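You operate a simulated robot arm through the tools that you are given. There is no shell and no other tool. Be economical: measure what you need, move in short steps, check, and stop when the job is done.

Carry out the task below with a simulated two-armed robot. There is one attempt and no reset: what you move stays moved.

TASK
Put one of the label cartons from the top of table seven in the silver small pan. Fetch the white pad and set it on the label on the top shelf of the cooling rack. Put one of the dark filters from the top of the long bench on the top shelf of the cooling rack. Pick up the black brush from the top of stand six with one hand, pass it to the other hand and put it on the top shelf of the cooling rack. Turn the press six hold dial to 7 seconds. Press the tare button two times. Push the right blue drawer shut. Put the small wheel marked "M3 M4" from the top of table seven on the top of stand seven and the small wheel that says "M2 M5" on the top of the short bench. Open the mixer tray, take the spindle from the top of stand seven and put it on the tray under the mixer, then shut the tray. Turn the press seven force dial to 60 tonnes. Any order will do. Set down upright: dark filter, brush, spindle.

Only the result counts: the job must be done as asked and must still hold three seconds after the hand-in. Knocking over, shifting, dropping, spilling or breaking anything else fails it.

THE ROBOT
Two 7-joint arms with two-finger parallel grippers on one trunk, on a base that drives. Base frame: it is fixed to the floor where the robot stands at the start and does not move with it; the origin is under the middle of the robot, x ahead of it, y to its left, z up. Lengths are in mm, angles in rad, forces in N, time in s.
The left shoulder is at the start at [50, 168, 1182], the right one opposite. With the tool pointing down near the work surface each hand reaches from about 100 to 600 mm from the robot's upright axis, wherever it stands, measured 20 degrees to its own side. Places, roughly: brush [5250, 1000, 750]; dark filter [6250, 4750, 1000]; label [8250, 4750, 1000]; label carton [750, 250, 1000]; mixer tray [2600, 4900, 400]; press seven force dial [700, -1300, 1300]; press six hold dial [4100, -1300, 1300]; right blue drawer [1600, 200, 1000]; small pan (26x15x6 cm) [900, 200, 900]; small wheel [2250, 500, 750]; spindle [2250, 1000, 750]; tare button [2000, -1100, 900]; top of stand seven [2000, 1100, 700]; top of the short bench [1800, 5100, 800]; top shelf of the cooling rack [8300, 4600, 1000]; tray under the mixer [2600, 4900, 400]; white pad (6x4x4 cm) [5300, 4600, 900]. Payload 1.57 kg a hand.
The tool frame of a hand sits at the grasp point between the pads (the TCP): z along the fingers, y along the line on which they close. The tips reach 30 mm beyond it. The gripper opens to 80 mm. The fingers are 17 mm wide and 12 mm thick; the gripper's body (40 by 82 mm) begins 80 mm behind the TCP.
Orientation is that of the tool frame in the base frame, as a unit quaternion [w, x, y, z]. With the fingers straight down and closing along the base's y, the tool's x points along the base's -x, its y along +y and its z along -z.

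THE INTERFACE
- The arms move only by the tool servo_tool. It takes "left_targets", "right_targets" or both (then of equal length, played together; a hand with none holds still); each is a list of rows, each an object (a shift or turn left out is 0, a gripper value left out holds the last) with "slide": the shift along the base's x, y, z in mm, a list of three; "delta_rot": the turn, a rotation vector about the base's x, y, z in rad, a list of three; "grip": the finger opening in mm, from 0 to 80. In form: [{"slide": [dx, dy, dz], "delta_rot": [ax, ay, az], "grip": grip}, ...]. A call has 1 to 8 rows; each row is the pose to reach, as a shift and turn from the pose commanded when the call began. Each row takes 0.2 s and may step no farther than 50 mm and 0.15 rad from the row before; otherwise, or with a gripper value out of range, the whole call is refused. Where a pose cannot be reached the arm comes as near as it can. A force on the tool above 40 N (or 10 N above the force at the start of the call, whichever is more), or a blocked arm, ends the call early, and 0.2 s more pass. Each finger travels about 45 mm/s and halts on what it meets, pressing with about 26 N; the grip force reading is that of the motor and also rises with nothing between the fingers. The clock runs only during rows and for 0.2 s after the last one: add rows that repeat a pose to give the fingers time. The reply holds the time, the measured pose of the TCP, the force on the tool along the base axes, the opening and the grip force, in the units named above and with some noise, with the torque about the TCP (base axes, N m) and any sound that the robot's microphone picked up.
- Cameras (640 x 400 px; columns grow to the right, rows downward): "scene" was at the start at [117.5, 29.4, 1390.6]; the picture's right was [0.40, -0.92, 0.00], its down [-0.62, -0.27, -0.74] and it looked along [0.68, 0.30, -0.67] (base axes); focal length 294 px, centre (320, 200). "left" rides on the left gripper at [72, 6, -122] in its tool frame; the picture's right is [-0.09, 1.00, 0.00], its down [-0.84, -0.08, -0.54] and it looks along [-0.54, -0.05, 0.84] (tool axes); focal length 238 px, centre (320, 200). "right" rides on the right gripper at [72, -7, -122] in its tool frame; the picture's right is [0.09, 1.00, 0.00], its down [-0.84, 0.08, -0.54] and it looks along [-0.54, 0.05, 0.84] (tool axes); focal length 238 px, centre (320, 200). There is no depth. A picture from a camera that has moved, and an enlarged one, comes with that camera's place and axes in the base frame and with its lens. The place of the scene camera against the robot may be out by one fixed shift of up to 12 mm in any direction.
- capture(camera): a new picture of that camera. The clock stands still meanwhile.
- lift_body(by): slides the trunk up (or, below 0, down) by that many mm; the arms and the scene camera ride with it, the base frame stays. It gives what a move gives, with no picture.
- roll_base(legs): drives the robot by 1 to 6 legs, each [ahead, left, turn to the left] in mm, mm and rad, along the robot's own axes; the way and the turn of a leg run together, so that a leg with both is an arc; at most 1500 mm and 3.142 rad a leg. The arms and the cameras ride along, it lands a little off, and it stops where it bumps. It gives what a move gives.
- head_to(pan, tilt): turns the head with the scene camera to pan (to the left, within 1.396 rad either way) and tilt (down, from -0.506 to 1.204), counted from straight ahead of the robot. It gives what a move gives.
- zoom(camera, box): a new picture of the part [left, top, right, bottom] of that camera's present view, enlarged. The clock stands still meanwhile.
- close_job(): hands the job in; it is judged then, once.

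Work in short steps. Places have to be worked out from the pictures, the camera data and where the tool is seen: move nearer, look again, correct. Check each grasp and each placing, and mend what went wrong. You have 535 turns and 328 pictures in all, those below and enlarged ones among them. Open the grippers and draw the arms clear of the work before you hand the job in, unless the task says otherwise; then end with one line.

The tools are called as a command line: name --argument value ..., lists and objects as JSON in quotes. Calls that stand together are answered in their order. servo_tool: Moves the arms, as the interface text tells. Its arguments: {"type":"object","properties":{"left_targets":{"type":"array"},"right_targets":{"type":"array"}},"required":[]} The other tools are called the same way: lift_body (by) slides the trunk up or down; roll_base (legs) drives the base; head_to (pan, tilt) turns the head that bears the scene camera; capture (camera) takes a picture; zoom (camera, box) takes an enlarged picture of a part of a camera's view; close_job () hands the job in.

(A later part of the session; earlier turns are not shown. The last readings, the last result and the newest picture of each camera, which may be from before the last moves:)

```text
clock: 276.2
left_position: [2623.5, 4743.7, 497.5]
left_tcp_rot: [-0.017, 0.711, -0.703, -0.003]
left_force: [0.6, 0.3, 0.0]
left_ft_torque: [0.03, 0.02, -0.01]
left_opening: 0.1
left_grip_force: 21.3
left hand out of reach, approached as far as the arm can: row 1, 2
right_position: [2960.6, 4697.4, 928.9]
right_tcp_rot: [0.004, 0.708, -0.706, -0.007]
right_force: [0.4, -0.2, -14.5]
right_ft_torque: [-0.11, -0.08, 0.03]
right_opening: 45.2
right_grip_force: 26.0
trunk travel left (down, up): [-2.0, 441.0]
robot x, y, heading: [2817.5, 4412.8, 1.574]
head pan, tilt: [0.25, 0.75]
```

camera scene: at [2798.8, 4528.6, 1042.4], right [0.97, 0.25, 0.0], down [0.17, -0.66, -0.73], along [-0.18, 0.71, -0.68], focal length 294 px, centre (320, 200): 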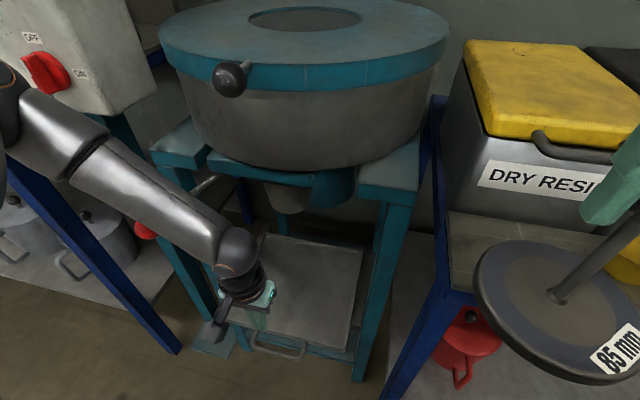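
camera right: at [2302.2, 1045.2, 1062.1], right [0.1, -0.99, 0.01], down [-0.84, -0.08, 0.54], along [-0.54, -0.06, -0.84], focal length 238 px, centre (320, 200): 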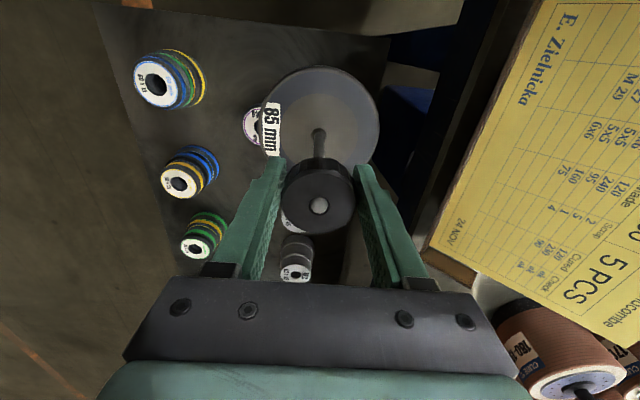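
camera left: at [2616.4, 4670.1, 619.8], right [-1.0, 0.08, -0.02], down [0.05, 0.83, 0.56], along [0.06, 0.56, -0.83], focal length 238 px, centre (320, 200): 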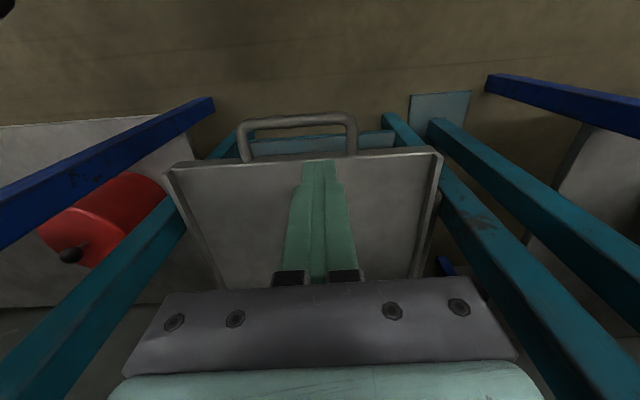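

A true limit with the tool straight down; I try tilting the tool forward while lowering.

servo_tool --left_targets '[{"slide": [5, -40, 0], "delta_rot": [0.14, 0, 0]}, {"slide": [10, -60, -10], "delta_rot": [0.28, 0, 0]}, {"slide": [15, -70, -30], "delta_rot": [0.42, 0, 0]}, {"slide": [20, -70, -60], "delta_rot": [0.56, 0, 0]}, {"slide": [25, -70, -90], "delta_rot": [0.7, 0, 0]}]'

capture --camera "scene"

```text
clock: 277.4
left_position: [2556.2, 4748.7, 515.9]
left_tcp_rot: [-0.258, 0.668, -0.657, -0.237]
left_force: [-0.3, -0.6, -0.3]
left_ft_torque: [0.0, 0.02, 0.02]
left_opening: 0.2
left_grip_force: 21.6
left hand out of reach, approached as far as the arm can: row 1, 2, 3, 4, 5
right_position: [2954.2, 4697.7, 927.9]
right_tcp_rot: [0.002, 0.708, -0.706, -0.003]
right_force: [-0.2, -0.9, -13.9]
right_ft_torque: [-0.09, 0.01, -0.01]
right_opening: 45.2
right_grip_force: 25.9
trunk travel left (down, up): [-2.0, 441.0]
robot x, y, heading: [2813.3, 4415.0, 1.574]
head pan, tilt: [0.25, 0.75]
```

```text
184 pictures are left
camera scene: at [2795.3, 4530.5, 1041.5], right [0.97, 0.25, 0.0], down [0.17, -0.66, -0.73], along [-0.18, 0.71, -0.68], focal length 294 px, centre (320, 200)
```

scene: 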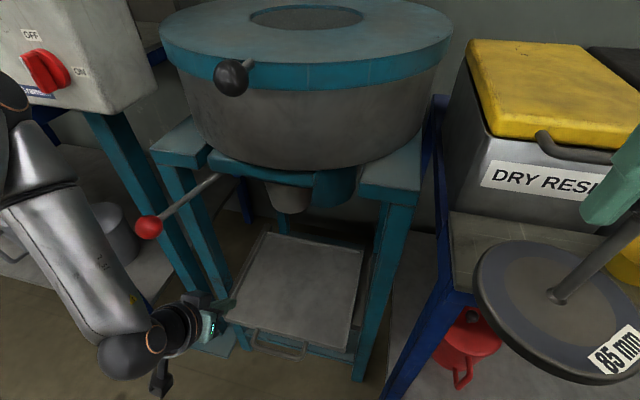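

The arm appears to be too folded here rather than too extended. I restore the pose, back the base off and retry from farther.

servo_tool --left_targets '[{"slide": [20, -10, 20], "delta_rot": [-0.14, 0, 0]}, {"slide": [40, -20, 30], "delta_rot": [-0.28, 0, 0]}, {"slide": [60, -30, 35], "delta_rot": [-0.42, 0, 0]}, {"slide": [80, -40, 35], "delta_rot": [-0.56, 0, 0]}, {"slide": [100, -50, 35], "delta_rot": [-0.7, 0, 0]}]'

roll_base --legs '[[-130, 0, 0.0]]'

servo_tool --left_targets '[{"slide": [0, 40, -20]}, {"slide": [0, 80, -40]}, {"slide": [0, 110, -70]}, {"slide": [0, 130, -100]}, {"slide": [0, 130, -130]}]'

```text
clock: 278.6
left_position: [2657.8, 4699.5, 549.3]
left_tcp_rot: [-0.011, 0.715, -0.699, 0.003]
left_force: [0.2, 0.2, 0.5]
left_ft_torque: [0.02, -0.03, 0.03]
left_opening: 0.1
left_grip_force: 21.2
left hand out of reach, approached as far as the arm can: row 1, 2, 3
right_position: [2954.2, 4697.1, 928.2]
right_tcp_rot: [0.001, 0.708, -0.706, -0.003]
right_force: [0.3, -0.1, -14.4]
right_ft_torque: [-0.09, 0.0, 0.01]
right_opening: 45.3
right_grip_force: 26.3
trunk travel left (down, up): [-2.0, 441.0]
robot x, y, heading: [2814.0, 4414.0, 1.576]
head pan, tilt: [0.25, 0.75]
```

```text
clock: 279.9
left_position: [2656.6, 4570.0, 549.4]
left_tcp_rot: [-0.011, 0.716, -0.698, 0.003]
left_force: [-0.5, -0.3, -0.1]
left_ft_torque: [-0.01, 0.03, -0.03]
left_opening: 0.1
left_grip_force: 21.5
right_position: [2955.4, 4567.9, 928.3]
right_tcp_rot: [0.002, 0.709, -0.706, -0.004]
right_force: [-0.1, -0.1, -14.1]
right_ft_torque: [-0.08, -0.01, -0.01]
right_opening: 45.2
right_grip_force: 25.6
trunk travel left (down, up): [-2.0, 441.0]
robot x, y, heading: [2816.8, 4283.9, 1.575]
head pan, tilt: [0.25, 0.75]
```

```text
clock: 281.1
left_position: [2602.9, 4670.3, 498.4]
left_tcp_rot: [-0.012, 0.715, -0.699, 0.002]
left_force: [-0.5, -0.2, 0.1]
left_ft_torque: [0.03, -0.01, 0.0]
left_opening: 0.0
left_grip_force: 21.7
left hand out of reach, approached as far as the arm can: row 2, 3, 4, 5
right_position: [2955.6, 4568.5, 928.2]
right_tcp_rot: [0.002, 0.709, -0.706, -0.003]
right_force: [0.2, 0.5, -14.4]
right_ft_torque: [-0.1, -0.02, -0.01]
right_opening: 45.3
right_grip_force: 26.3
trunk travel left (down, up): [-2.0, 441.0]
robot x, y, heading: [2813.9, 4285.3, 1.567]
head pan, tilt: [0.25, 0.75]
```

The limit always drifts outward, maybe a wrist yaw limit. I test by yawing the tool clockwise and then going down.

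servo_tool --left_targets '[{"slide": [5, 0, 10], "delta_rot": [0, 0, -0.14]}, {"slide": [10, 0, 10], "delta_rot": [0, 0, -0.28]}, {"slide": [20, 0, 0], "delta_rot": [0, 0, -0.42]}, {"slide": [30, 10, -20], "delta_rot": [0, 0, -0.56]}, {"slide": [40, 20, -40], "delta_rot": [0, 0, -0.7]}, {"slide": [40, 20, -70], "delta_rot": [0, 0, -0.75]}]'

capture --camera "scene"

```text
clock: 282.5
left_position: [2596.7, 4662.4, 492.1]
left_tcp_rot: [0.011, -0.409, 0.913, -0.005]
left_force: [-0.3, 0.3, 0.1]
left_ft_torque: [0.0, 0.0, -0.01]
left_opening: 0.0
left_grip_force: 21.3
left hand out of reach, approached as far as the arm can: row 3, 4, 5, 6
right_position: [2954.3, 4567.0, 928.3]
right_tcp_rot: [0.002, 0.708, -0.706, -0.004]
right_force: [0.5, 0.1, -15.0]
right_ft_torque: [-0.05, 0.0, -0.03]
right_opening: 45.1
right_grip_force: 26.1
trunk travel left (down, up): [-2.0, 441.0]
robot x, y, heading: [2811.2, 4283.4, 1.575]
head pan, tilt: [0.25, 0.75]
```

```text
183 pictures are left
camera scene: at [2795.5, 4400.8, 1041.5], right [0.97, 0.25, 0.0], down [0.17, -0.66, -0.73], along [-0.18, 0.71, -0.68], focal length 294 px, centre (320, 200)
```

scene: 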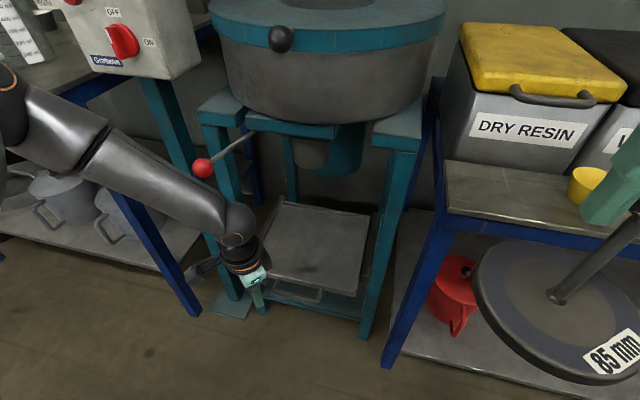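

Yaw makes no difference. I undo it and test a forward-tilted tool farther out.

servo_tool --left_targets '[{"slide": [5, 0, 10], "delta_rot": [0, 0, 0.14]}, {"slide": [10, 0, 20], "delta_rot": [0, 0, 0.28]}, {"slide": [20, 0, 30], "delta_rot": [0, 0, 0.42]}, {"slide": [30, 0, 40], "delta_rot": [0, 0, 0.56]}, {"slide": [40, 0, 40], "delta_rot": [0, 0, 0.7]}, {"slide": [40, 0, 40], "delta_rot": [0, 0, 0.75]}]'

servo_tool --left_targets '[{"slide": [0, 10, 0], "delta_rot": [0.14, 0, 0]}, {"slide": [0, 25, 0], "delta_rot": [0.28, 0, 0]}, {"slide": [0, 40, 0], "delta_rot": [0.42, 0, 0]}, {"slide": [0, 55, -10], "delta_rot": [0.56, 0, 0]}, {"slide": [0, 65, -30], "delta_rot": [0.7, 0, 0]}, {"slide": [0, 70, -60], "delta_rot": [0.84, 0, 0]}, {"slide": [0, 70, -90], "delta_rot": [0.95, 0, 0]}]'

```text
clock: 283.9
left_position: [2638.0, 4664.1, 532.3]
left_tcp_rot: [-0.012, 0.716, -0.698, 0.002]
left_force: [-0.3, -0.1, 0.1]
left_ft_torque: [-0.01, 0.0, -0.01]
left_opening: 0.0
left_grip_force: 20.7
right_position: [2955.1, 4568.0, 929.9]
right_tcp_rot: [0.001, 0.709, -0.706, -0.004]
right_force: [-0.7, 0.5, -14.1]
right_ft_torque: [-0.06, -0.01, -0.02]
right_opening: 45.0
right_grip_force: 25.6
trunk travel left (down, up): [-2.0, 441.0]
robot x, y, heading: [2815.7, 4284.8, 1.57]
head pan, tilt: [0.25, 0.75]
```

```text
clock: 285.5
left_position: [2575.5, 4732.0, 550.4]
left_tcp_rot: [-0.338, 0.631, -0.621, -0.318]
left_force: [0.5, 0.3, 0.0]
left_ft_torque: [0.01, -0.01, 0.01]
left_opening: 0.1
left_grip_force: 21.9
left hand out of reach, approached as far as the arm can: row 4, 5, 6, 7
right_position: [2953.6, 4568.8, 928.4]
right_tcp_rot: [0.002, 0.709, -0.706, -0.003]
right_force: [0.0, 0.0, -14.3]
right_ft_torque: [-0.1, -0.02, 0.02]
right_opening: 45.1
right_grip_force: 26.3
trunk travel left (down, up): [-2.0, 441.0]
robot x, y, heading: [2816.6, 4283.0, 1.57]
head pan, tilt: [0.25, 0.75]
```

I test whether coming from a position close to the body allows going lower.

servo_tool --left_targets '[{"slide": [10, -30, 10], "delta_rot": [-0.14, 0, 0]}, {"slide": [20, -60, 20], "delta_rot": [-0.28, 0, 0]}, {"slide": [30, -90, 30], "delta_rot": [-0.42, 0, 0]}, {"slide": [40, -120, 40], "delta_rot": [-0.56, 0, 0]}, {"slide": [50, -150, 40], "delta_rot": [-0.7, 0, 0]}, {"slide": [50, -180, 30], "delta_rot": [-0.84, 0, 0]}, {"slide": [50, -210, 20], "delta_rot": [-0.97, 0, 0]}, {"slide": [40, -250, 10], "delta_rot": [-0.97, 0, 0]}]'

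servo_tool --left_targets '[{"slide": [0, -10, -30]}, {"slide": [0, -20, -60]}, {"slide": [0, -20, -100]}, {"slide": [0, -20, -140]}]'

capture --camera "scene"

```text
clock: 287.3
left_position: [2627.4, 4530.4, 539.6]
left_tcp_rot: [-0.003, 0.716, -0.698, 0.01]
left_force: [0.8, -0.4, 1.0]
left_ft_torque: [0.0, 0.03, 0.01]
left_opening: 0.0
left_grip_force: 21.5
left hand out of reach, approached as far as the arm can: row 3, 4, 5, 6, 7, 8
right_position: [2953.9, 4567.4, 928.3]
right_tcp_rot: [0.002, 0.709, -0.705, -0.004]
right_force: [0.4, 0.2, -13.7]
right_ft_torque: [-0.08, 0.03, 0.0]
right_opening: 45.2
right_grip_force: 25.9
trunk travel left (down, up): [-2.0, 441.0]
robot x, y, heading: [2818.8, 4282.1, 1.574]
head pan, tilt: [0.25, 0.75]
```

```text
clock: 288.3
left_position: [2586.0, 4522.5, 470.9]
left_tcp_rot: [-0.005, 0.716, -0.699, 0.009]
left_force: [-0.4, -0.8, -0.1]
left_ft_torque: [0.0, 0.01, -0.03]
left_opening: 0.2
left_grip_force: 21.7
left hand out of reach, approached as far as the arm can: row 2, 3, 4
right_position: [2955.3, 4567.6, 927.6]
right_tcp_rot: [0.002, 0.708, -0.706, -0.004]
right_force: [-0.6, 0.0, -14.5]
right_ft_torque: [-0.11, 0.02, 0.0]
right_opening: 44.9
right_grip_force: 25.6
trunk travel left (down, up): [-2.0, 441.0]
robot x, y, heading: [2814.0, 4284.3, 1.57]
head pan, tilt: [0.25, 0.75]
```

```text
182 pictures are left
camera scene: at [2795.5, 4400.8, 1041.5], right [0.97, 0.25, 0.0], down [0.17, -0.66, -0.73], along [-0.18, 0.71, -0.68], focal length 294 px, centre (320, 200)
```

scene: 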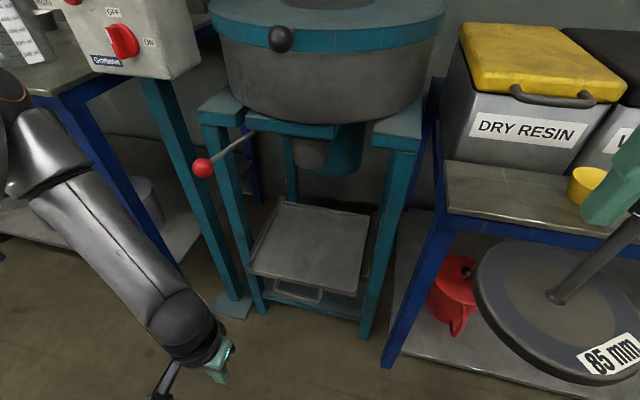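

Moving further out to the side lets the hand go lower. I test with the hand more to the left.

servo_tool --left_targets '[{"slide": [-40, 0, -10]}, {"slide": [-80, 0, -30]}, {"slide": [-110, 10, -60]}, {"slide": [-120, 20, -90]}, {"slide": [-120, 20, -110]}]'

```text
clock: 289.5
left_position: [2456.1, 4537.2, 412.9]
left_tcp_rot: [-0.004, 0.715, -0.699, 0.01]
left_force: [0.2, 1.1, -0.6]
left_ft_torque: [-0.02, -0.01, -0.04]
left_opening: 0.0
left_grip_force: 21.4
left hand out of reach, approached as far as the arm can: row 3, 4, 5
right_position: [2955.2, 4568.5, 929.0]
right_tcp_rot: [0.002, 0.709, -0.706, -0.002]
right_force: [-0.4, 0.5, -14.2]
right_ft_torque: [-0.09, 0.0, 0.0]
right_opening: 45.1
right_grip_force: 25.9
trunk travel left (down, up): [-2.0, 441.0]
robot x, y, heading: [2809.7, 4283.2, 1.566]
head pan, tilt: [0.25, 0.75]
```

At ~400 mm to the side the hand reaches z≈410. So I'll stand to the right of the tray (x≈3050) with the left hand out to its side. First tidy both hands.

servo_tool --left_targets '[{"slide": [0, 0, 45]}, {"slide": [0, 0, 90]}, {"slide": [0, 0, 130]}, {"slide": [0, 0, 160]}]' --right_targets '[{"slide": [0, -20, 40]}, {"slide": [0, -45, 80]}, {"slide": [0, -70, 110]}, {"slide": [0, -90, 130]}]'

roll_base --legs '[[0, -240, 0]]'

head_to --pan 0.0 --tilt 0.7

capture --camera "scene"

```text
clock: 290.5
left_position: [2457.0, 4538.1, 573.4]
left_tcp_rot: [-0.004, 0.715, -0.699, 0.01]
left_force: [0.5, -0.2, 0.5]
left_ft_torque: [0.02, -0.02, 0.01]
left_opening: 0.0
left_grip_force: 21.3
right_position: [2939.3, 4482.5, 1026.5]
right_tcp_rot: [0.004, 0.708, -0.706, -0.004]
right_force: [-0.3, 0.7, -15.0]
right_ft_torque: [-0.1, 0.01, 0.01]
right_opening: 45.1
right_grip_force: 26.0
right hand out of reach, approached as far as the arm can: row 3, 4
trunk travel left (down, up): [-2.0, 441.0]
robot x, y, heading: [2814.3, 4285.5, 1.573]
head pan, tilt: [0.25, 0.75]
```

```text
clock: 293.2
left_position: [2695.3, 4539.4, 573.2]
left_tcp_rot: [-0.004, 0.715, -0.699, 0.009]
left_force: [-0.2, 0.7, 0.0]
left_ft_torque: [-0.01, -0.01, -0.01]
left_opening: 0.0
left_grip_force: 20.7
right_position: [3178.6, 4482.1, 1025.7]
right_tcp_rot: [0.002, 0.708, -0.706, -0.005]
right_force: [1.3, -0.2, -13.8]
right_ft_torque: [-0.12, -0.01, 0.01]
right_opening: 45.0
right_grip_force: 25.7
trunk travel left (down, up): [-2.0, 441.0]
robot x, y, heading: [3054.2, 4288.0, 1.57]
head pan, tilt: [0.25, 0.75]
```

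```text
clock: 293.9
left_position: [2695.2, 4539.0, 571.9]
left_tcp_rot: [-0.004, 0.715, -0.699, 0.008]
left_force: [-0.1, 0.6, 0.2]
left_ft_torque: [0.0, 0.02, -0.06]
left_opening: 0.0
left_grip_force: 21.7
right_position: [3179.6, 4481.8, 1026.6]
right_tcp_rot: [0.003, 0.708, -0.707, -0.003]
right_force: [0.1, 0.8, -14.8]
right_ft_torque: [-0.08, -0.01, 0.0]
right_opening: 45.0
right_grip_force: 26.3
trunk travel left (down, up): [-2.0, 441.0]
robot x, y, heading: [3055.5, 4283.4, 1.568]
head pan, tilt: [0.0, 0.7]
```

```text
181 pictures are left
camera scene: at [3054.8, 4405.3, 1045.8], right [1.0, 0.0, 0.0], down [0.0, -0.64, -0.76], along [0.0, 0.76, -0.64], focal length 294 px, centre (320, 200)
```

scene: 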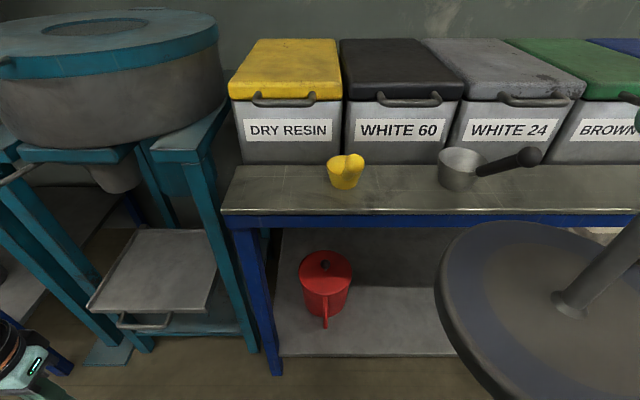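

Tray and handle are well visible; I drive ahead 195 mm and look from the left hand.

roll_base --legs '[[195, 0, 0]]'

head_to --pan 0.6 --tilt 0.8

capture --camera "scene"

capture --camera "left"

```text
clock: 295.5
left_position: [2694.2, 4732.9, 573.5]
left_tcp_rot: [-0.004, 0.715, -0.699, 0.008]
left_force: [0.8, 0.4, -0.6]
left_ft_torque: [0.0, -0.01, -0.01]
left_opening: 0.0
left_grip_force: 21.1
right_position: [3178.5, 4676.2, 1025.9]
right_tcp_rot: [0.002, 0.708, -0.706, -0.004]
right_force: [0.0, -1.1, -14.2]
right_ft_torque: [-0.1, -0.01, 0.0]
right_opening: 45.2
right_grip_force: 25.8
trunk travel left (down, up): [-2.0, 441.0]
robot x, y, heading: [3057.0, 4474.7, 1.571]
head pan, tilt: [0.0, 0.7]
```

```text
clock: 296.5
left_position: [2694.6, 4732.3, 572.5]
left_tcp_rot: [-0.003, 0.715, -0.699, 0.009]
left_force: [0.0, 0.7, -0.6]
left_ft_torque: [0.01, -0.01, -0.02]
left_opening: 0.0
left_grip_force: 21.7
right_position: [3178.4, 4679.0, 1024.6]
right_tcp_rot: [-0.004, -0.702, 0.712, 0.004]
right_force: [-34.8, 46.6, 18.1]
right_ft_torque: [-7.86, -4.37, -3.41]
right_opening: 44.8
right_grip_force: 25.7
trunk travel left (down, up): [-2.0, 441.0]
robot x, y, heading: [3052.1, 4476.8, 1.57]
head pan, tilt: [0.6, 0.799]
```

```text
180 pictures are left
camera scene: at [3025.6, 4591.2, 1041.0], right [0.94, 0.35, 0.0], down [0.24, -0.64, -0.73], along [-0.26, 0.68, -0.69], focal length 294 px, centre (320, 200)
```

scene: 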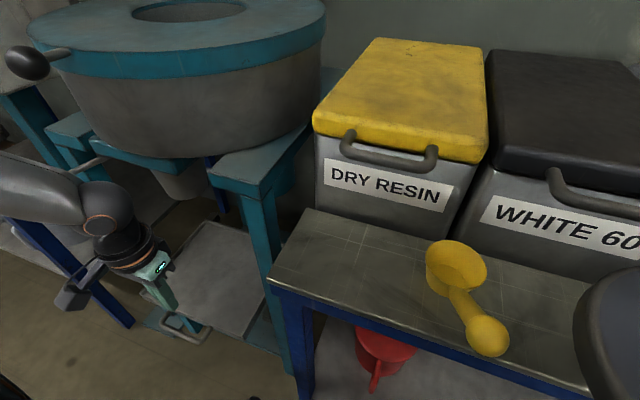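

```text
179 pictures are left
camera left: at [2688.2, 4661.0, 694.9], right [-1.0, 0.07, -0.02], down [0.05, 0.84, 0.54], along [0.05, 0.54, -0.84], focal length 238 px, centre (320, 200)
```

left: 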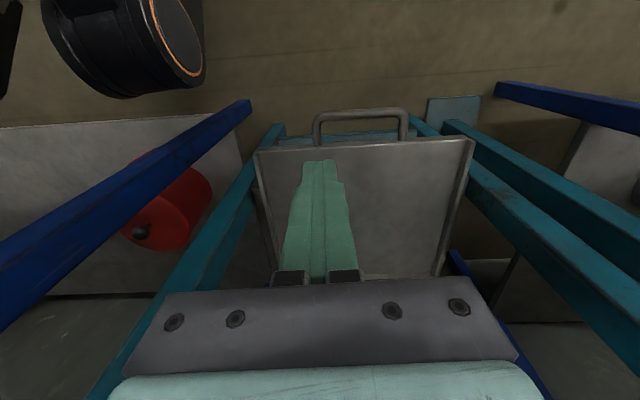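

The head is pressing against the raised right hand; I turn it back at once.

head_to --pan 0.0 --tilt 0.7

servo_tool --right_targets '[{"slide": [20, 20, -20]}, {"slide": [40, 30, -40]}, {"slide": [50, 40, -50]}]'

capture --camera "right"

```text
clock: 297.5
left_position: [2694.6, 4732.5, 572.7]
left_tcp_rot: [-0.004, 0.715, -0.699, 0.009]
left_force: [-0.2, 0.2, -0.7]
left_ft_torque: [0.0, -0.01, 0.02]
left_opening: 0.0
left_grip_force: 21.5
right_position: [3179.7, 4673.7, 1026.8]
right_tcp_rot: [0.002, 0.708, -0.706, -0.003]
right_force: [-0.2, 0.3, -15.4]
right_ft_torque: [-0.1, 0.0, 0.01]
right_opening: 45.0
right_grip_force: 26.5
trunk travel left (down, up): [-2.0, 441.0]
robot x, y, heading: [3053.5, 4475.5, 1.57]
head pan, tilt: [0.0, 0.7]
```

```text
clock: 298.3
left_position: [2695.1, 4733.4, 572.7]
left_tcp_rot: [-0.004, 0.715, -0.699, 0.009]
left_force: [-0.8, 0.1, -0.5]
left_ft_torque: [-0.04, 0.02, 0.01]
left_opening: 0.0
left_grip_force: 21.1
right_position: [3230.0, 4715.5, 975.5]
right_tcp_rot: [0.001, 0.707, -0.707, -0.004]
right_force: [-0.8, 0.2, -14.2]
right_ft_torque: [-0.08, -0.03, -0.02]
right_opening: 45.3
right_grip_force: 25.7
trunk travel left (down, up): [-2.0, 441.0]
robot x, y, heading: [3054.0, 4481.3, 1.572]
head pan, tilt: [0.0, 0.7]
```

```text
178 pictures are left
camera right: at [3237.6, 4641.7, 1098.1], right [-1.0, -0.09, 0.01], down [-0.08, 0.84, 0.54], along [-0.06, 0.54, -0.84], focal length 238 px, centre (320, 200)
```

right: 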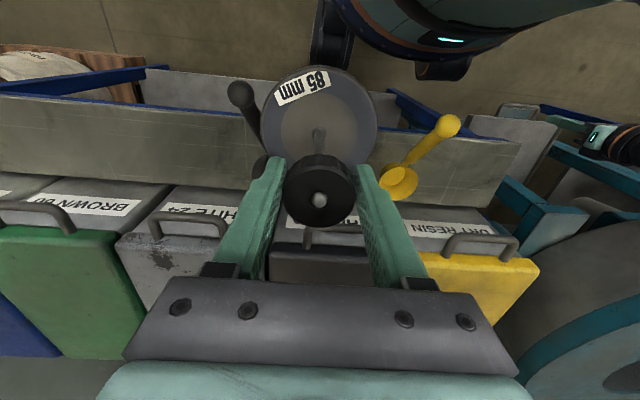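

Loop gap centre ≈[2648,4763]. I bring the closed left fingers above it.

servo_tool --left_targets '[{"slide": [-20, 10, -40]}, {"slide": [-40, 20, -80]}, {"slide": [-47, 30, -115]}, {"slide": [-47, 30, -130]}]'

capture --camera "left"

```text
clock: 299.3
left_position: [2647.3, 4762.2, 442.8]
left_tcp_rot: [-0.003, 0.715, -0.699, 0.007]
left_force: [-0.1, 0.2, 0.8]
left_ft_torque: [0.01, 0.02, 0.01]
left_opening: 0.0
left_grip_force: 20.9
right_position: [3228.1, 4715.1, 976.4]
right_tcp_rot: [0.001, 0.708, -0.706, -0.003]
right_force: [-0.3, -0.7, -15.0]
right_ft_torque: [-0.06, 0.02, 0.03]
right_opening: 45.3
right_grip_force: 26.1
trunk travel left (down, up): [-2.0, 441.0]
robot x, y, heading: [3053.0, 4476.8, 1.569]
head pan, tilt: [0.0, 0.7]
```

```text
177 pictures are left
camera left: at [2640.7, 4691.1, 564.7], right [-1.0, 0.07, -0.02], down [0.05, 0.84, 0.54], along [0.05, 0.53, -0.84], focal length 238 px, centre (320, 200)
```

left: 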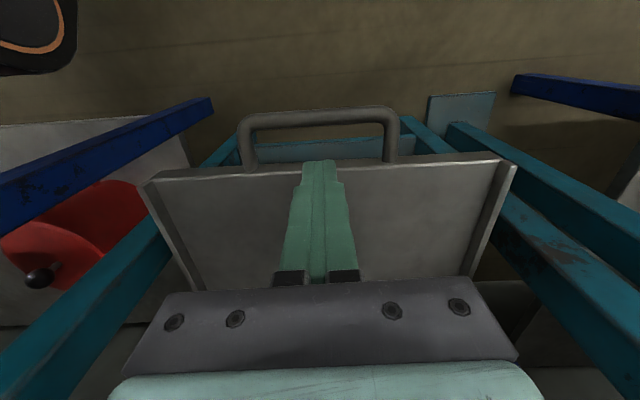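

Fingers are centred in the loop; descend straight into it.

servo_tool --left_targets '[{"slide": [0, 0, -15]}, {"slide": [0, 0, -30]}, {"slide": [0, 0, -45]}, {"slide": [0, 0, -58]}]'

capture --camera "left"

```text
clock: 299.8
left_position: [2647.9, 4762.6, 429.6]
left_tcp_rot: [-0.001, 0.714, -0.7, 0.009]
left_force: [2.1, -8.1, 18.7]
left_ft_torque: [-0.09, 0.1, 0.06]
left_opening: 0.0
left_grip_force: 21.3
right_position: [3229.4, 4713.8, 974.6]
right_tcp_rot: [0.001, 0.708, -0.706, -0.003]
right_force: [0.2, -0.2, -15.1]
right_ft_torque: [-0.05, 0.0, 0.03]
right_opening: 44.9
right_grip_force: 26.1
trunk travel left (down, up): [-2.0, 441.0]
robot x, y, heading: [3053.7, 4477.4, 1.573]
head pan, tilt: [0.0, 0.7]
stopped in row 2 (left hand): the force on the tool passed its limit at 55 N (the readings are from after the stop); the commanded pose is now the measured one
```

```text
176 pictures are left
camera left: at [2641.3, 4691.2, 552.3], right [-1.0, 0.07, -0.01], down [0.05, 0.84, 0.53], along [0.05, 0.53, -0.84], focal length 238 px, centre (320, 200)
```

left: 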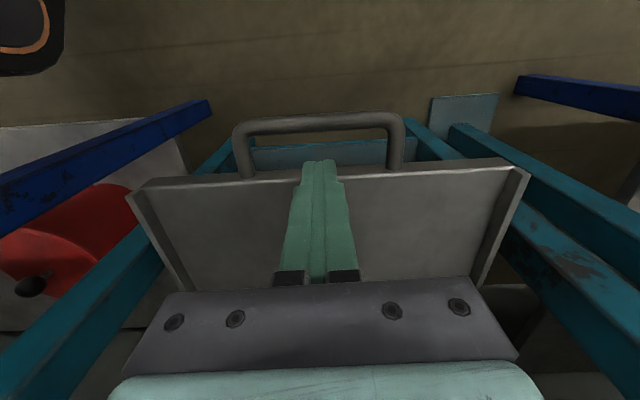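

I touched the tray lip at z≈400, so the gap centre is nearer: y≈4750. Lift, shift, retry.

servo_tool --left_targets '[{"slide": [0, 0, 12]}, {"slide": [0, -12, 12]}, {"slide": [0, -12, 0]}, {"slide": [0, -12, -12]}, {"slide": [0, -12, -25]}, {"slide": [0, -12, -35]}]'

capture --camera "left"

```text
clock: 301.2
left_position: [2647.8, 4752.2, 393.6]
left_tcp_rot: [-0.002, 0.715, -0.699, 0.009]
left_force: [-0.2, 0.7, 0.7]
left_ft_torque: [0.01, -0.02, -0.07]
left_opening: 0.1
left_grip_force: 21.5
right_position: [3228.1, 4714.7, 976.5]
right_tcp_rot: [0.003, 0.708, -0.706, -0.005]
right_force: [0.8, 0.2, -14.6]
right_ft_torque: [-0.08, -0.03, 0.03]
right_opening: 45.1
right_grip_force: 26.1
trunk travel left (down, up): [-2.0, 441.0]
robot x, y, heading: [3055.4, 4478.4, 1.57]
head pan, tilt: [0.0, 0.7]
```

```text
175 pictures are left
camera left: at [2640.8, 4679.7, 515.1], right [-1.0, 0.07, -0.02], down [0.05, 0.84, 0.54], along [0.05, 0.53, -0.84], focal length 238 px, centre (320, 200)
```

left: 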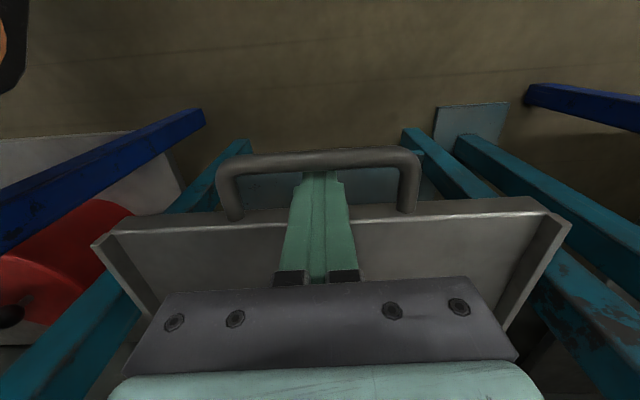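

The fingers are hooked inside the loop. I roll back 60 mm and check.

roll_base --legs '[[-60, 0, 0]]'

capture --camera "left"

head_to --pan 0.25 --tilt 0.8

capture --camera "scene"

```text
clock: 302.2
left_position: [2649.0, 4690.1, 392.6]
left_tcp_rot: [-0.002, 0.715, -0.699, 0.009]
left_force: [-0.1, -0.1, -0.1]
left_ft_torque: [0.01, -0.01, -0.04]
left_opening: 0.0
left_grip_force: 20.9
right_position: [3227.1, 4656.4, 976.8]
right_tcp_rot: [0.002, 0.709, -0.706, -0.004]
right_force: [-0.1, 0.7, -15.1]
right_ft_torque: [-0.05, -0.01, -0.03]
right_opening: 45.0
right_grip_force: 26.0
trunk travel left (down, up): [-2.0, 441.0]
robot x, y, heading: [3053.9, 4418.4, 1.57]
head pan, tilt: [0.0, 0.7]
```

```text
174 pictures are left
camera left: at [2640.9, 4620.0, 515.1], right [-1.0, 0.07, -0.02], down [0.05, 0.84, 0.53], along [0.05, 0.53, -0.85], focal length 238 px, centre (320, 200)
```

left: 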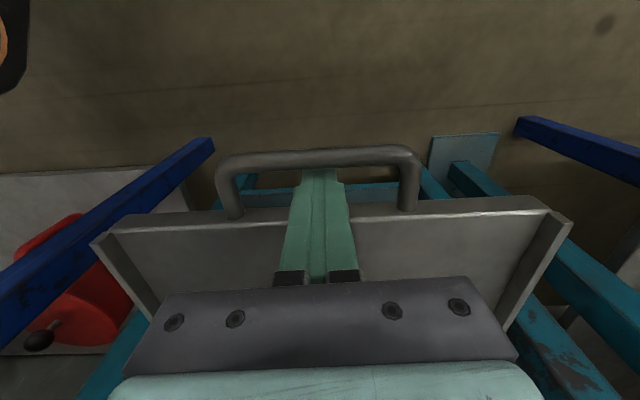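

```text
clock: 302.9
left_position: [2647.5, 4690.4, 392.7]
left_tcp_rot: [-0.002, 0.715, -0.699, 0.009]
left_force: [0.5, 0.2, -0.6]
left_ft_torque: [-0.01, 0.0, 0.0]
left_opening: 0.0
left_grip_force: 21.4
right_position: [3227.0, 4656.4, 975.5]
right_tcp_rot: [0.003, 0.708, -0.706, -0.003]
right_force: [-0.2, -0.7, -14.3]
right_ft_torque: [-0.1, 0.01, 0.0]
right_opening: 45.2
right_grip_force: 25.5
trunk travel left (down, up): [-2.0, 441.0]
robot x, y, heading: [3054.4, 4416.3, 1.572]
head pan, tilt: [0.25, 0.799]
```

```text
173 pictures are left
camera scene: at [3034.9, 4532.7, 1037.6], right [0.97, 0.25, 0.0], down [0.18, -0.69, -0.7], along [-0.17, 0.68, -0.72], focal length 294 px, centre (320, 200)
```

scene: 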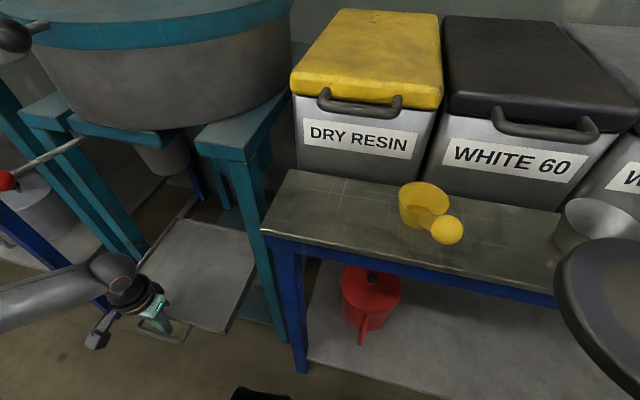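

The tray follows smoothly. Pull 150 mm more.

roll_base --legs '[[-150, 0, 0]]'

capture --camera "left"

capture --camera "scene"

```text
clock: 304.3
left_position: [2649.1, 4541.1, 392.5]
left_tcp_rot: [-0.002, 0.716, -0.698, 0.009]
left_force: [-0.2, -0.1, -0.4]
left_ft_torque: [0.0, 0.0, 0.0]
left_opening: 0.0
left_grip_force: 21.4
right_position: [3228.6, 4507.1, 975.1]
right_tcp_rot: [0.002, 0.708, -0.706, -0.004]
right_force: [-0.1, -0.8, -14.4]
right_ft_torque: [-0.06, -0.06, 0.02]
right_opening: 45.2
right_grip_force: 26.3
trunk travel left (down, up): [-2.0, 441.0]
robot x, y, heading: [3054.5, 4266.8, 1.568]
head pan, tilt: [0.25, 0.799]
```

```text
172 pictures are left
camera left: at [2641.1, 4470.5, 515.0], right [-1.0, 0.07, -0.02], down [0.05, 0.84, 0.53], along [0.05, 0.53, -0.85], focal length 238 px, centre (320, 200)
```

left: 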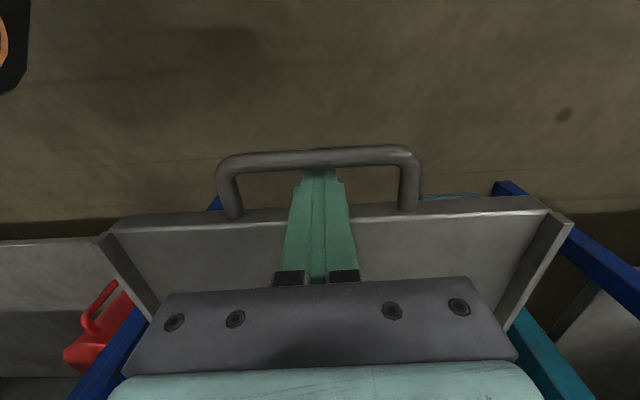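

```text
171 pictures are left
camera scene: at [3034.9, 4383.6, 1037.5], right [0.97, 0.25, 0.0], down [0.18, -0.69, -0.7], along [-0.17, 0.67, -0.72], focal length 294 px, centre (320, 200)
```

scene: 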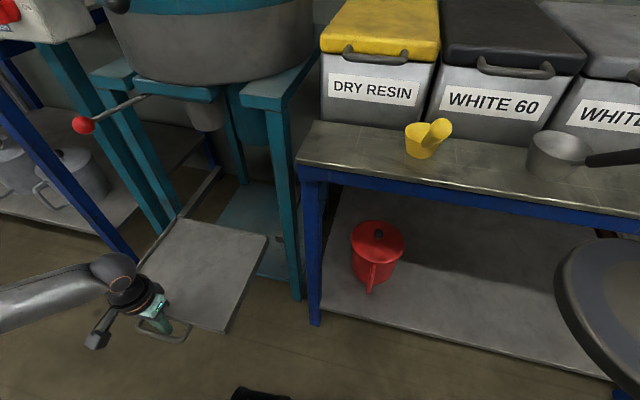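

Tray is pulled out ~210 mm. I unhook the left hand upward and move the base so the right hand gets over the tray.

servo_tool --left_targets '[{"slide": [0, 0, 40]}, {"slide": [0, 0, 80]}, {"slide": [0, 0, 125]}, {"slide": [0, -30, 160]}, {"slide": [10, -60, 190]}]'

roll_base --legs '[[-40, 0, 0], [0, 640, 0]]'

head_to --pan -0.4 --tilt 0.8

capture --camera "scene"

capture --camera "right"

```text
clock: 305.5
left_position: [2660.3, 4482.7, 582.0]
left_tcp_rot: [-0.001, 0.716, -0.698, 0.01]
left_force: [0.6, 0.0, -0.1]
left_ft_torque: [0.0, 0.01, 0.01]
left_opening: 0.0
left_grip_force: 21.3
right_position: [3228.7, 4506.0, 975.5]
right_tcp_rot: [0.002, 0.708, -0.706, -0.003]
right_force: [0.4, -0.1, -15.5]
right_ft_torque: [-0.04, -0.03, 0.0]
right_opening: 45.2
right_grip_force: 25.9
trunk travel left (down, up): [-2.0, 441.0]
robot x, y, heading: [3055.2, 4264.4, 1.573]
head pan, tilt: [0.25, 0.799]
```

```text
clock: 312.1
left_position: [2011.6, 4443.6, 582.4]
left_tcp_rot: [-0.001, 0.714, -0.7, 0.011]
left_force: [0.4, -0.1, 1.1]
left_ft_torque: [0.0, 0.04, -0.02]
left_opening: 0.0
left_grip_force: 20.8
right_position: [2579.7, 4467.8, 976.0]
right_tcp_rot: [0.002, 0.707, -0.707, -0.003]
right_force: [-0.1, -0.5, -13.4]
right_ft_torque: [-0.08, 0.01, 0.0]
right_opening: 45.0
right_grip_force: 25.9
trunk travel left (down, up): [-2.0, 441.0]
robot x, y, heading: [2402.0, 4230.7, 1.573]
head pan, tilt: [0.25, 0.799]
```

```text
clock: 313.2
left_position: [2011.3, 4443.6, 582.2]
left_tcp_rot: [-0.001, 0.714, -0.7, 0.009]
left_force: [-0.4, -0.9, -0.5]
left_ft_torque: [0.0, 0.01, 0.02]
left_opening: 0.0
left_grip_force: 20.9
right_position: [2580.2, 4466.3, 976.0]
right_tcp_rot: [0.002, 0.707, -0.707, -0.003]
right_force: [-0.2, -1.2, -15.0]
right_ft_torque: [-0.06, -0.02, -0.03]
right_opening: 45.0
right_grip_force: 25.8
trunk travel left (down, up): [-2.0, 441.0]
robot x, y, heading: [2403.2, 4231.1, 1.57]
head pan, tilt: [-0.4, 0.799]
```

```text
170 pictures are left
camera scene: at [2437.4, 4340.1, 1037.5], right [0.92, -0.39, 0.0], down [-0.28, -0.66, -0.7], along [0.27, 0.64, -0.72], focal length 294 px, centre (320, 200)
```

scene: 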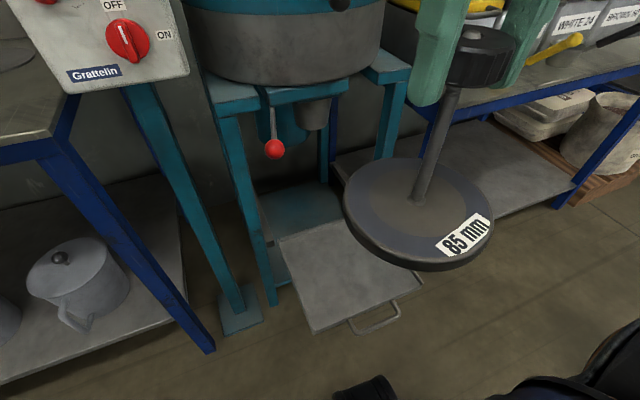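

```text
169 pictures are left
camera right: at [2588.3, 4393.4, 1098.0], right [-1.0, -0.09, 0.01], down [-0.07, 0.84, 0.54], along [-0.06, 0.54, -0.84], focal length 238 px, centre (320, 200)
```

right: 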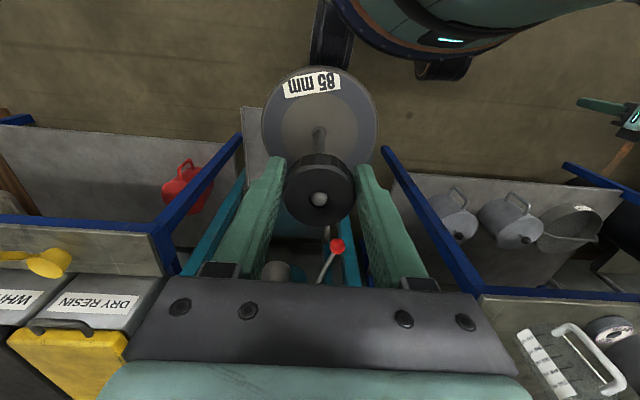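

Tray centre ≈[2655,4660]. I go ahead 60, lower the spindle first, then move forward over the tray.

roll_base --legs '[[60, 0, 0]]'

servo_tool --right_targets '[{"slide": [10, 0, -45]}, {"slide": [20, 0, -90]}, {"slide": [30, 0, -135]}, {"slide": [40, 0, -180]}, {"slide": [50, 0, -225]}, {"slide": [60, 10, -270]}, {"slide": [70, 20, -310]}, {"slide": [75, 40, -340]}]'

capture --camera "scene"

```text
clock: 314.1
left_position: [2012.3, 4503.3, 582.0]
left_tcp_rot: [-0.001, 0.714, -0.7, 0.01]
left_force: [-0.6, 0.2, -0.5]
left_ft_torque: [-0.02, -0.02, 0.01]
left_opening: 0.0
left_grip_force: 20.9
right_position: [2578.5, 4524.2, 975.0]
right_tcp_rot: [-0.002, -0.707, 0.707, 0.003]
right_force: [1.1, 0.8, -14.2]
right_ft_torque: [-0.06, -0.02, -0.03]
right_opening: 44.8
right_grip_force: 26.3
trunk travel left (down, up): [-2.0, 441.0]
robot x, y, heading: [2403.9, 4290.1, 1.572]
head pan, tilt: [-0.4, 0.799]
```

```text
clock: 315.9
left_position: [2011.9, 4504.7, 582.6]
left_tcp_rot: [-0.001, 0.714, -0.7, 0.01]
left_force: [0.1, 0.2, 0.3]
left_ft_torque: [0.02, 0.01, 0.02]
left_opening: 0.1
left_grip_force: 21.1
right_position: [2656.4, 4565.3, 634.5]
right_tcp_rot: [0.003, 0.707, -0.707, -0.003]
right_force: [0.0, 0.6, -14.9]
right_ft_torque: [-0.04, -0.01, 0.02]
right_opening: 44.9
right_grip_force: 26.1
right hand out of reach, approached as far as the arm can: row 6, 7
trunk travel left (down, up): [-2.0, 441.0]
robot x, y, heading: [2407.6, 4289.4, 1.572]
head pan, tilt: [-0.4, 0.799]
```

```text
168 pictures are left
camera scene: at [2437.8, 4399.2, 1037.5], right [0.92, -0.39, 0.0], down [-0.28, -0.66, -0.7], along [0.27, 0.64, -0.72], focal length 294 px, centre (320, 200)
```

scene: 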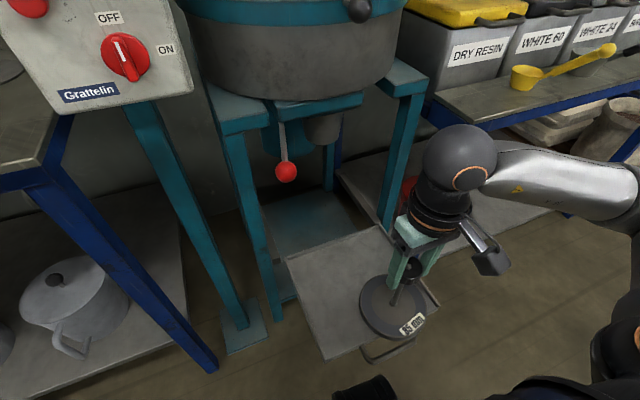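

Move forward over the tray centre and lower.

servo_tool --right_targets '[{"slide": [0, 40, -20]}, {"slide": [0, 80, -40]}, {"slide": [0, 93, -70]}, {"slide": [0, 93, -100]}]'

capture --camera "scene"

capture --camera "right"

```text
clock: 316.9
left_position: [2011.7, 4503.1, 582.5]
left_tcp_rot: [-0.002, 0.714, -0.7, 0.01]
left_force: [-0.3, 0.2, 0.1]
left_ft_torque: [0.01, 0.03, 0.03]
left_opening: 0.3
left_grip_force: 21.3
right_position: [2655.6, 4658.7, 538.9]
right_tcp_rot: [0.0, 0.708, -0.706, -0.006]
right_force: [-2.9, -0.8, 0.5]
right_ft_torque: [-0.25, -0.65, 0.02]
right_opening: 44.9
right_grip_force: 26.1
trunk travel left (down, up): [-2.0, 441.0]
robot x, y, heading: [2405.8, 4289.6, 1.568]
head pan, tilt: [-0.4, 0.799]
```

```text
167 pictures are left
camera scene: at [2437.0, 4398.7, 1038.1], right [0.92, -0.39, 0.0], down [-0.28, -0.66, -0.7], along [0.27, 0.64, -0.72], focal length 294 px, centre (320, 200)
```

scene: 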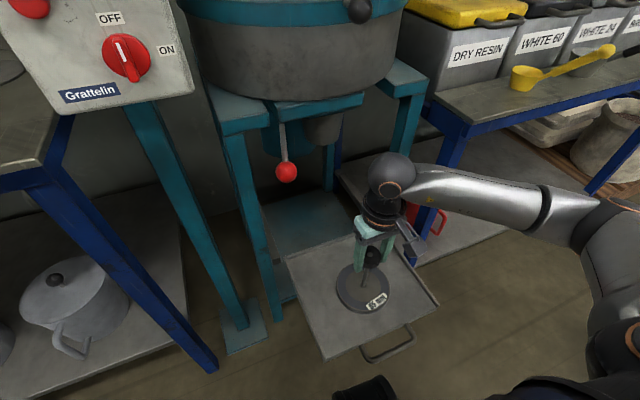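

```text
166 pictures are left
camera right: at [2663.5, 4585.1, 660.6], right [-1.0, -0.09, 0.01], down [-0.07, 0.83, 0.55], along [-0.06, 0.55, -0.84], focal length 238 px, centre (320, 200)
```

right: 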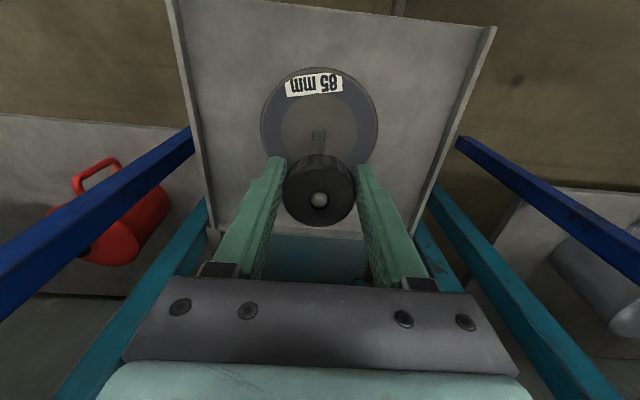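

The weight is coming off at z≈539; press down slightly to confirm seating.

servo_tool --right_targets '[{"slide": [0, 0, -3]}, {"slide": [0, 0, -6]}]'

zoom --camera "scene" --box '[270, 200, 460, 370]'

```text
clock: 317.6
left_position: [2011.2, 4502.4, 582.9]
left_tcp_rot: [-0.003, 0.714, -0.701, 0.01]
left_force: [0.2, 0.6, 1.0]
left_ft_torque: [-0.05, -0.03, -0.01]
left_opening: 0.0
left_grip_force: 21.3
right_position: [2654.9, 4661.2, 533.9]
right_tcp_rot: [-0.003, 0.707, -0.707, -0.008]
right_force: [-0.2, 2.1, 37.3]
right_ft_torque: [0.24, -0.08, -0.04]
right_opening: 45.2
right_grip_force: 26.1
trunk travel left (down, up): [-2.0, 441.0]
robot x, y, heading: [2404.8, 4289.7, 1.576]
head pan, tilt: [-0.4, 0.799]
```

```text
2.35 times, centred on (365, 285) of scene
camera zoom: at [2436.2, 4397.2, 1038.5], right [0.92, -0.39, 0.0], down [-0.28, -0.66, -0.7], along [0.27, 0.64, -0.72], focal length 692 px, centre (214, 0)
```

zoom: 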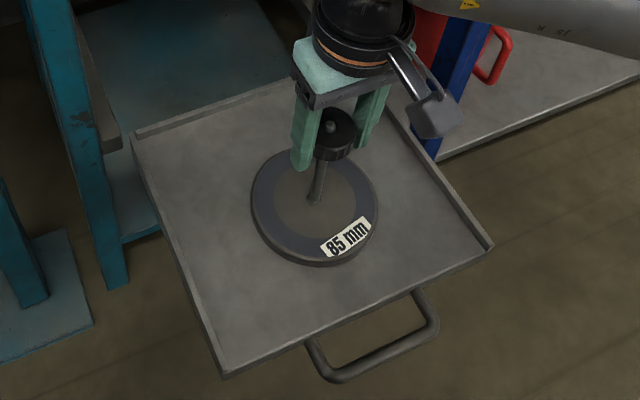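

Firmly seated. Relieve, open and lift.

servo_tool --right_targets '[{"slide": [0, 0, 4]}, {"slide": [0, 0, 4], "grip": 55}, {"slide": [0, 0, 4], "grip": 70}, {"slide": [0, 0, 4], "grip": 80}, {"slide": [0, 0, 4], "grip": 80}]'

servo_tool --right_targets '[{"slide": [0, 0, 30]}, {"slide": [0, 0, 75]}, {"slide": [0, -30, 110]}, {"slide": [0, -70, 130]}, {"slide": [0, -115, 140]}, {"slide": [0, -155, 140]}]'

capture --camera "scene"

```text
clock: 318.8
left_position: [2011.1, 4503.5, 581.5]
left_tcp_rot: [-0.001, 0.714, -0.7, 0.01]
left_force: [0.5, -0.3, 0.9]
left_ft_torque: [0.02, -0.02, -0.01]
left_opening: 0.0
left_grip_force: 22.0
right_position: [2653.8, 4658.4, 533.1]
right_tcp_rot: [0.004, 0.707, -0.707, -0.002]
right_force: [-0.1, 0.5, 0.6]
right_ft_torque: [0.0, 0.0, -0.03]
right_opening: 80.2
right_grip_force: 0.1
trunk travel left (down, up): [-2.0, 441.0]
robot x, y, heading: [2402.2, 4287.8, 1.568]
head pan, tilt: [-0.4, 0.799]
```

```text
clock: 320.1
left_position: [2011.5, 4503.2, 582.5]
left_tcp_rot: [-0.001, 0.714, -0.7, 0.01]
left_force: [-0.1, -0.1, 0.0]
left_ft_torque: [0.01, -0.03, 0.0]
left_opening: 0.3
left_grip_force: 21.6
right_position: [2656.0, 4548.4, 679.6]
right_tcp_rot: [-0.001, -0.707, 0.707, 0.003]
right_force: [0.4, -0.1, 0.5]
right_ft_torque: [0.01, -0.03, 0.0]
right_opening: 80.1
right_grip_force: 0.0
right hand out of reach, approached as far as the arm can: row 5, 6
trunk travel left (down, up): [-2.0, 441.0]
robot x, y, heading: [2406.6, 4288.3, 1.57]
head pan, tilt: [-0.4, 0.799]
```

```text
164 pictures are left
camera scene: at [2437.3, 4398.8, 1037.6], right [0.92, -0.39, 0.0], down [-0.28, -0.66, -0.7], along [0.27, 0.64, -0.72], focal length 294 px, centre (320, 200)
```

scene: 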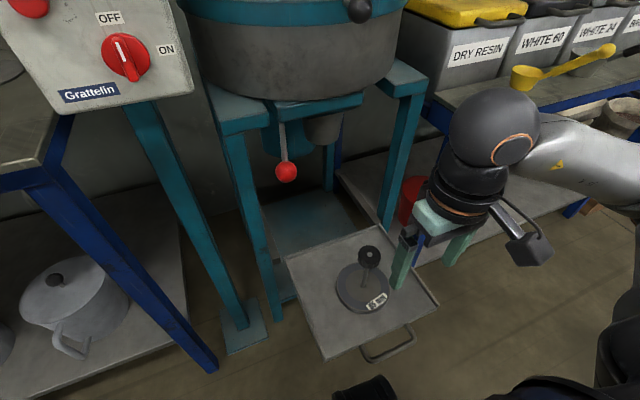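

Spindle stands upright on the tray. I return to the right-hand-side stance and will push the tray shut with the left fingers in the loop.

roll_base --legs '[[-30, 0, 0], [0, -650, 0]]'

capture --camera "left"

```text
clock: 326.8
left_position: [2663.7, 4472.8, 582.2]
left_tcp_rot: [-0.001, 0.713, -0.702, 0.01]
left_force: [0.7, -1.0, -0.3]
left_ft_torque: [0.01, 0.01, -0.04]
left_opening: 0.0
left_grip_force: 21.2
right_position: [3309.5, 4514.6, 678.2]
right_tcp_rot: [-0.002, -0.706, 0.708, 0.004]
right_force: [0.6, 0.1, -0.4]
right_ft_torque: [-0.03, 0.0, -0.01]
right_opening: 79.9
right_grip_force: 0.0
trunk travel left (down, up): [-2.0, 441.0]
robot x, y, heading: [3056.6, 4251.5, 1.567]
head pan, tilt: [-0.4, 0.799]
```

```text
163 pictures are left
camera left: at [2656.2, 4400.6, 704.8], right [-1.0, 0.08, -0.02], down [0.06, 0.84, 0.53], along [0.05, 0.53, -0.85], focal length 238 px, centre (320, 200)
```

left: 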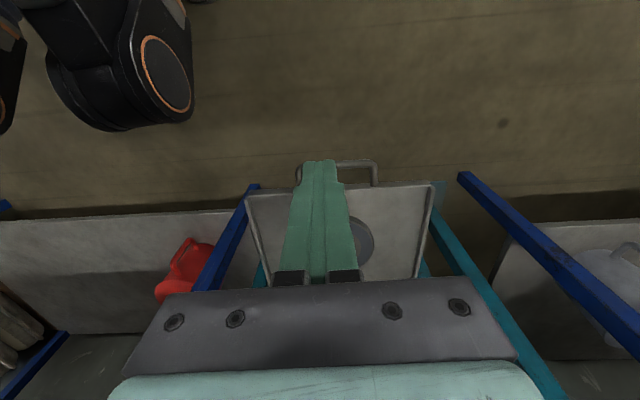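

servo_tool --left_targets '[{"slide": [-6, 25, -40]}, {"slide": [-12, 50, -80]}, {"slide": [-17, 72, -115]}, {"slide": [-17, 72, -140]}]'

capture --camera "left"

```text
clock: 327.8
left_position: [2646.5, 4543.5, 443.5]
left_tcp_rot: [-0.001, 0.713, -0.701, 0.009]
left_force: [0.2, -0.1, 0.3]
left_ft_torque: [0.03, 0.0, 0.0]
left_opening: 0.1
left_grip_force: 21.0
right_position: [3310.1, 4514.1, 679.1]
right_tcp_rot: [-0.002, -0.706, 0.708, 0.003]
right_force: [0.0, -1.0, 0.5]
right_ft_torque: [-0.04, 0.02, 0.0]
right_opening: 80.0
right_grip_force: 0.0
trunk travel left (down, up): [-2.0, 441.0]
robot x, y, heading: [3059.1, 4254.4, 1.56]
head pan, tilt: [-0.4, 0.799]
```

```text
162 pictures are left
camera left: at [2638.3, 4472.7, 565.4], right [-1.0, 0.08, -0.02], down [0.06, 0.84, 0.53], along [0.05, 0.53, -0.85], focal length 238 px, centre (320, 200)
```

left: 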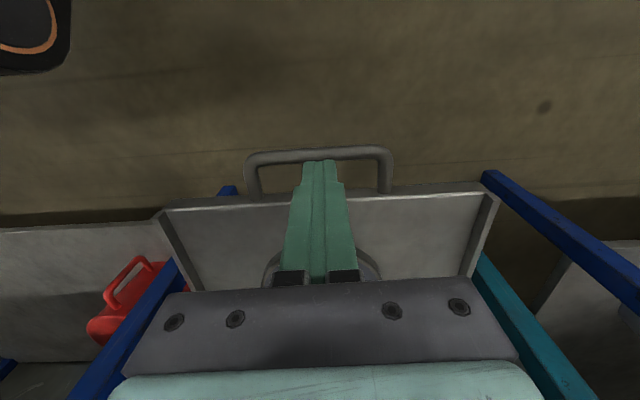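

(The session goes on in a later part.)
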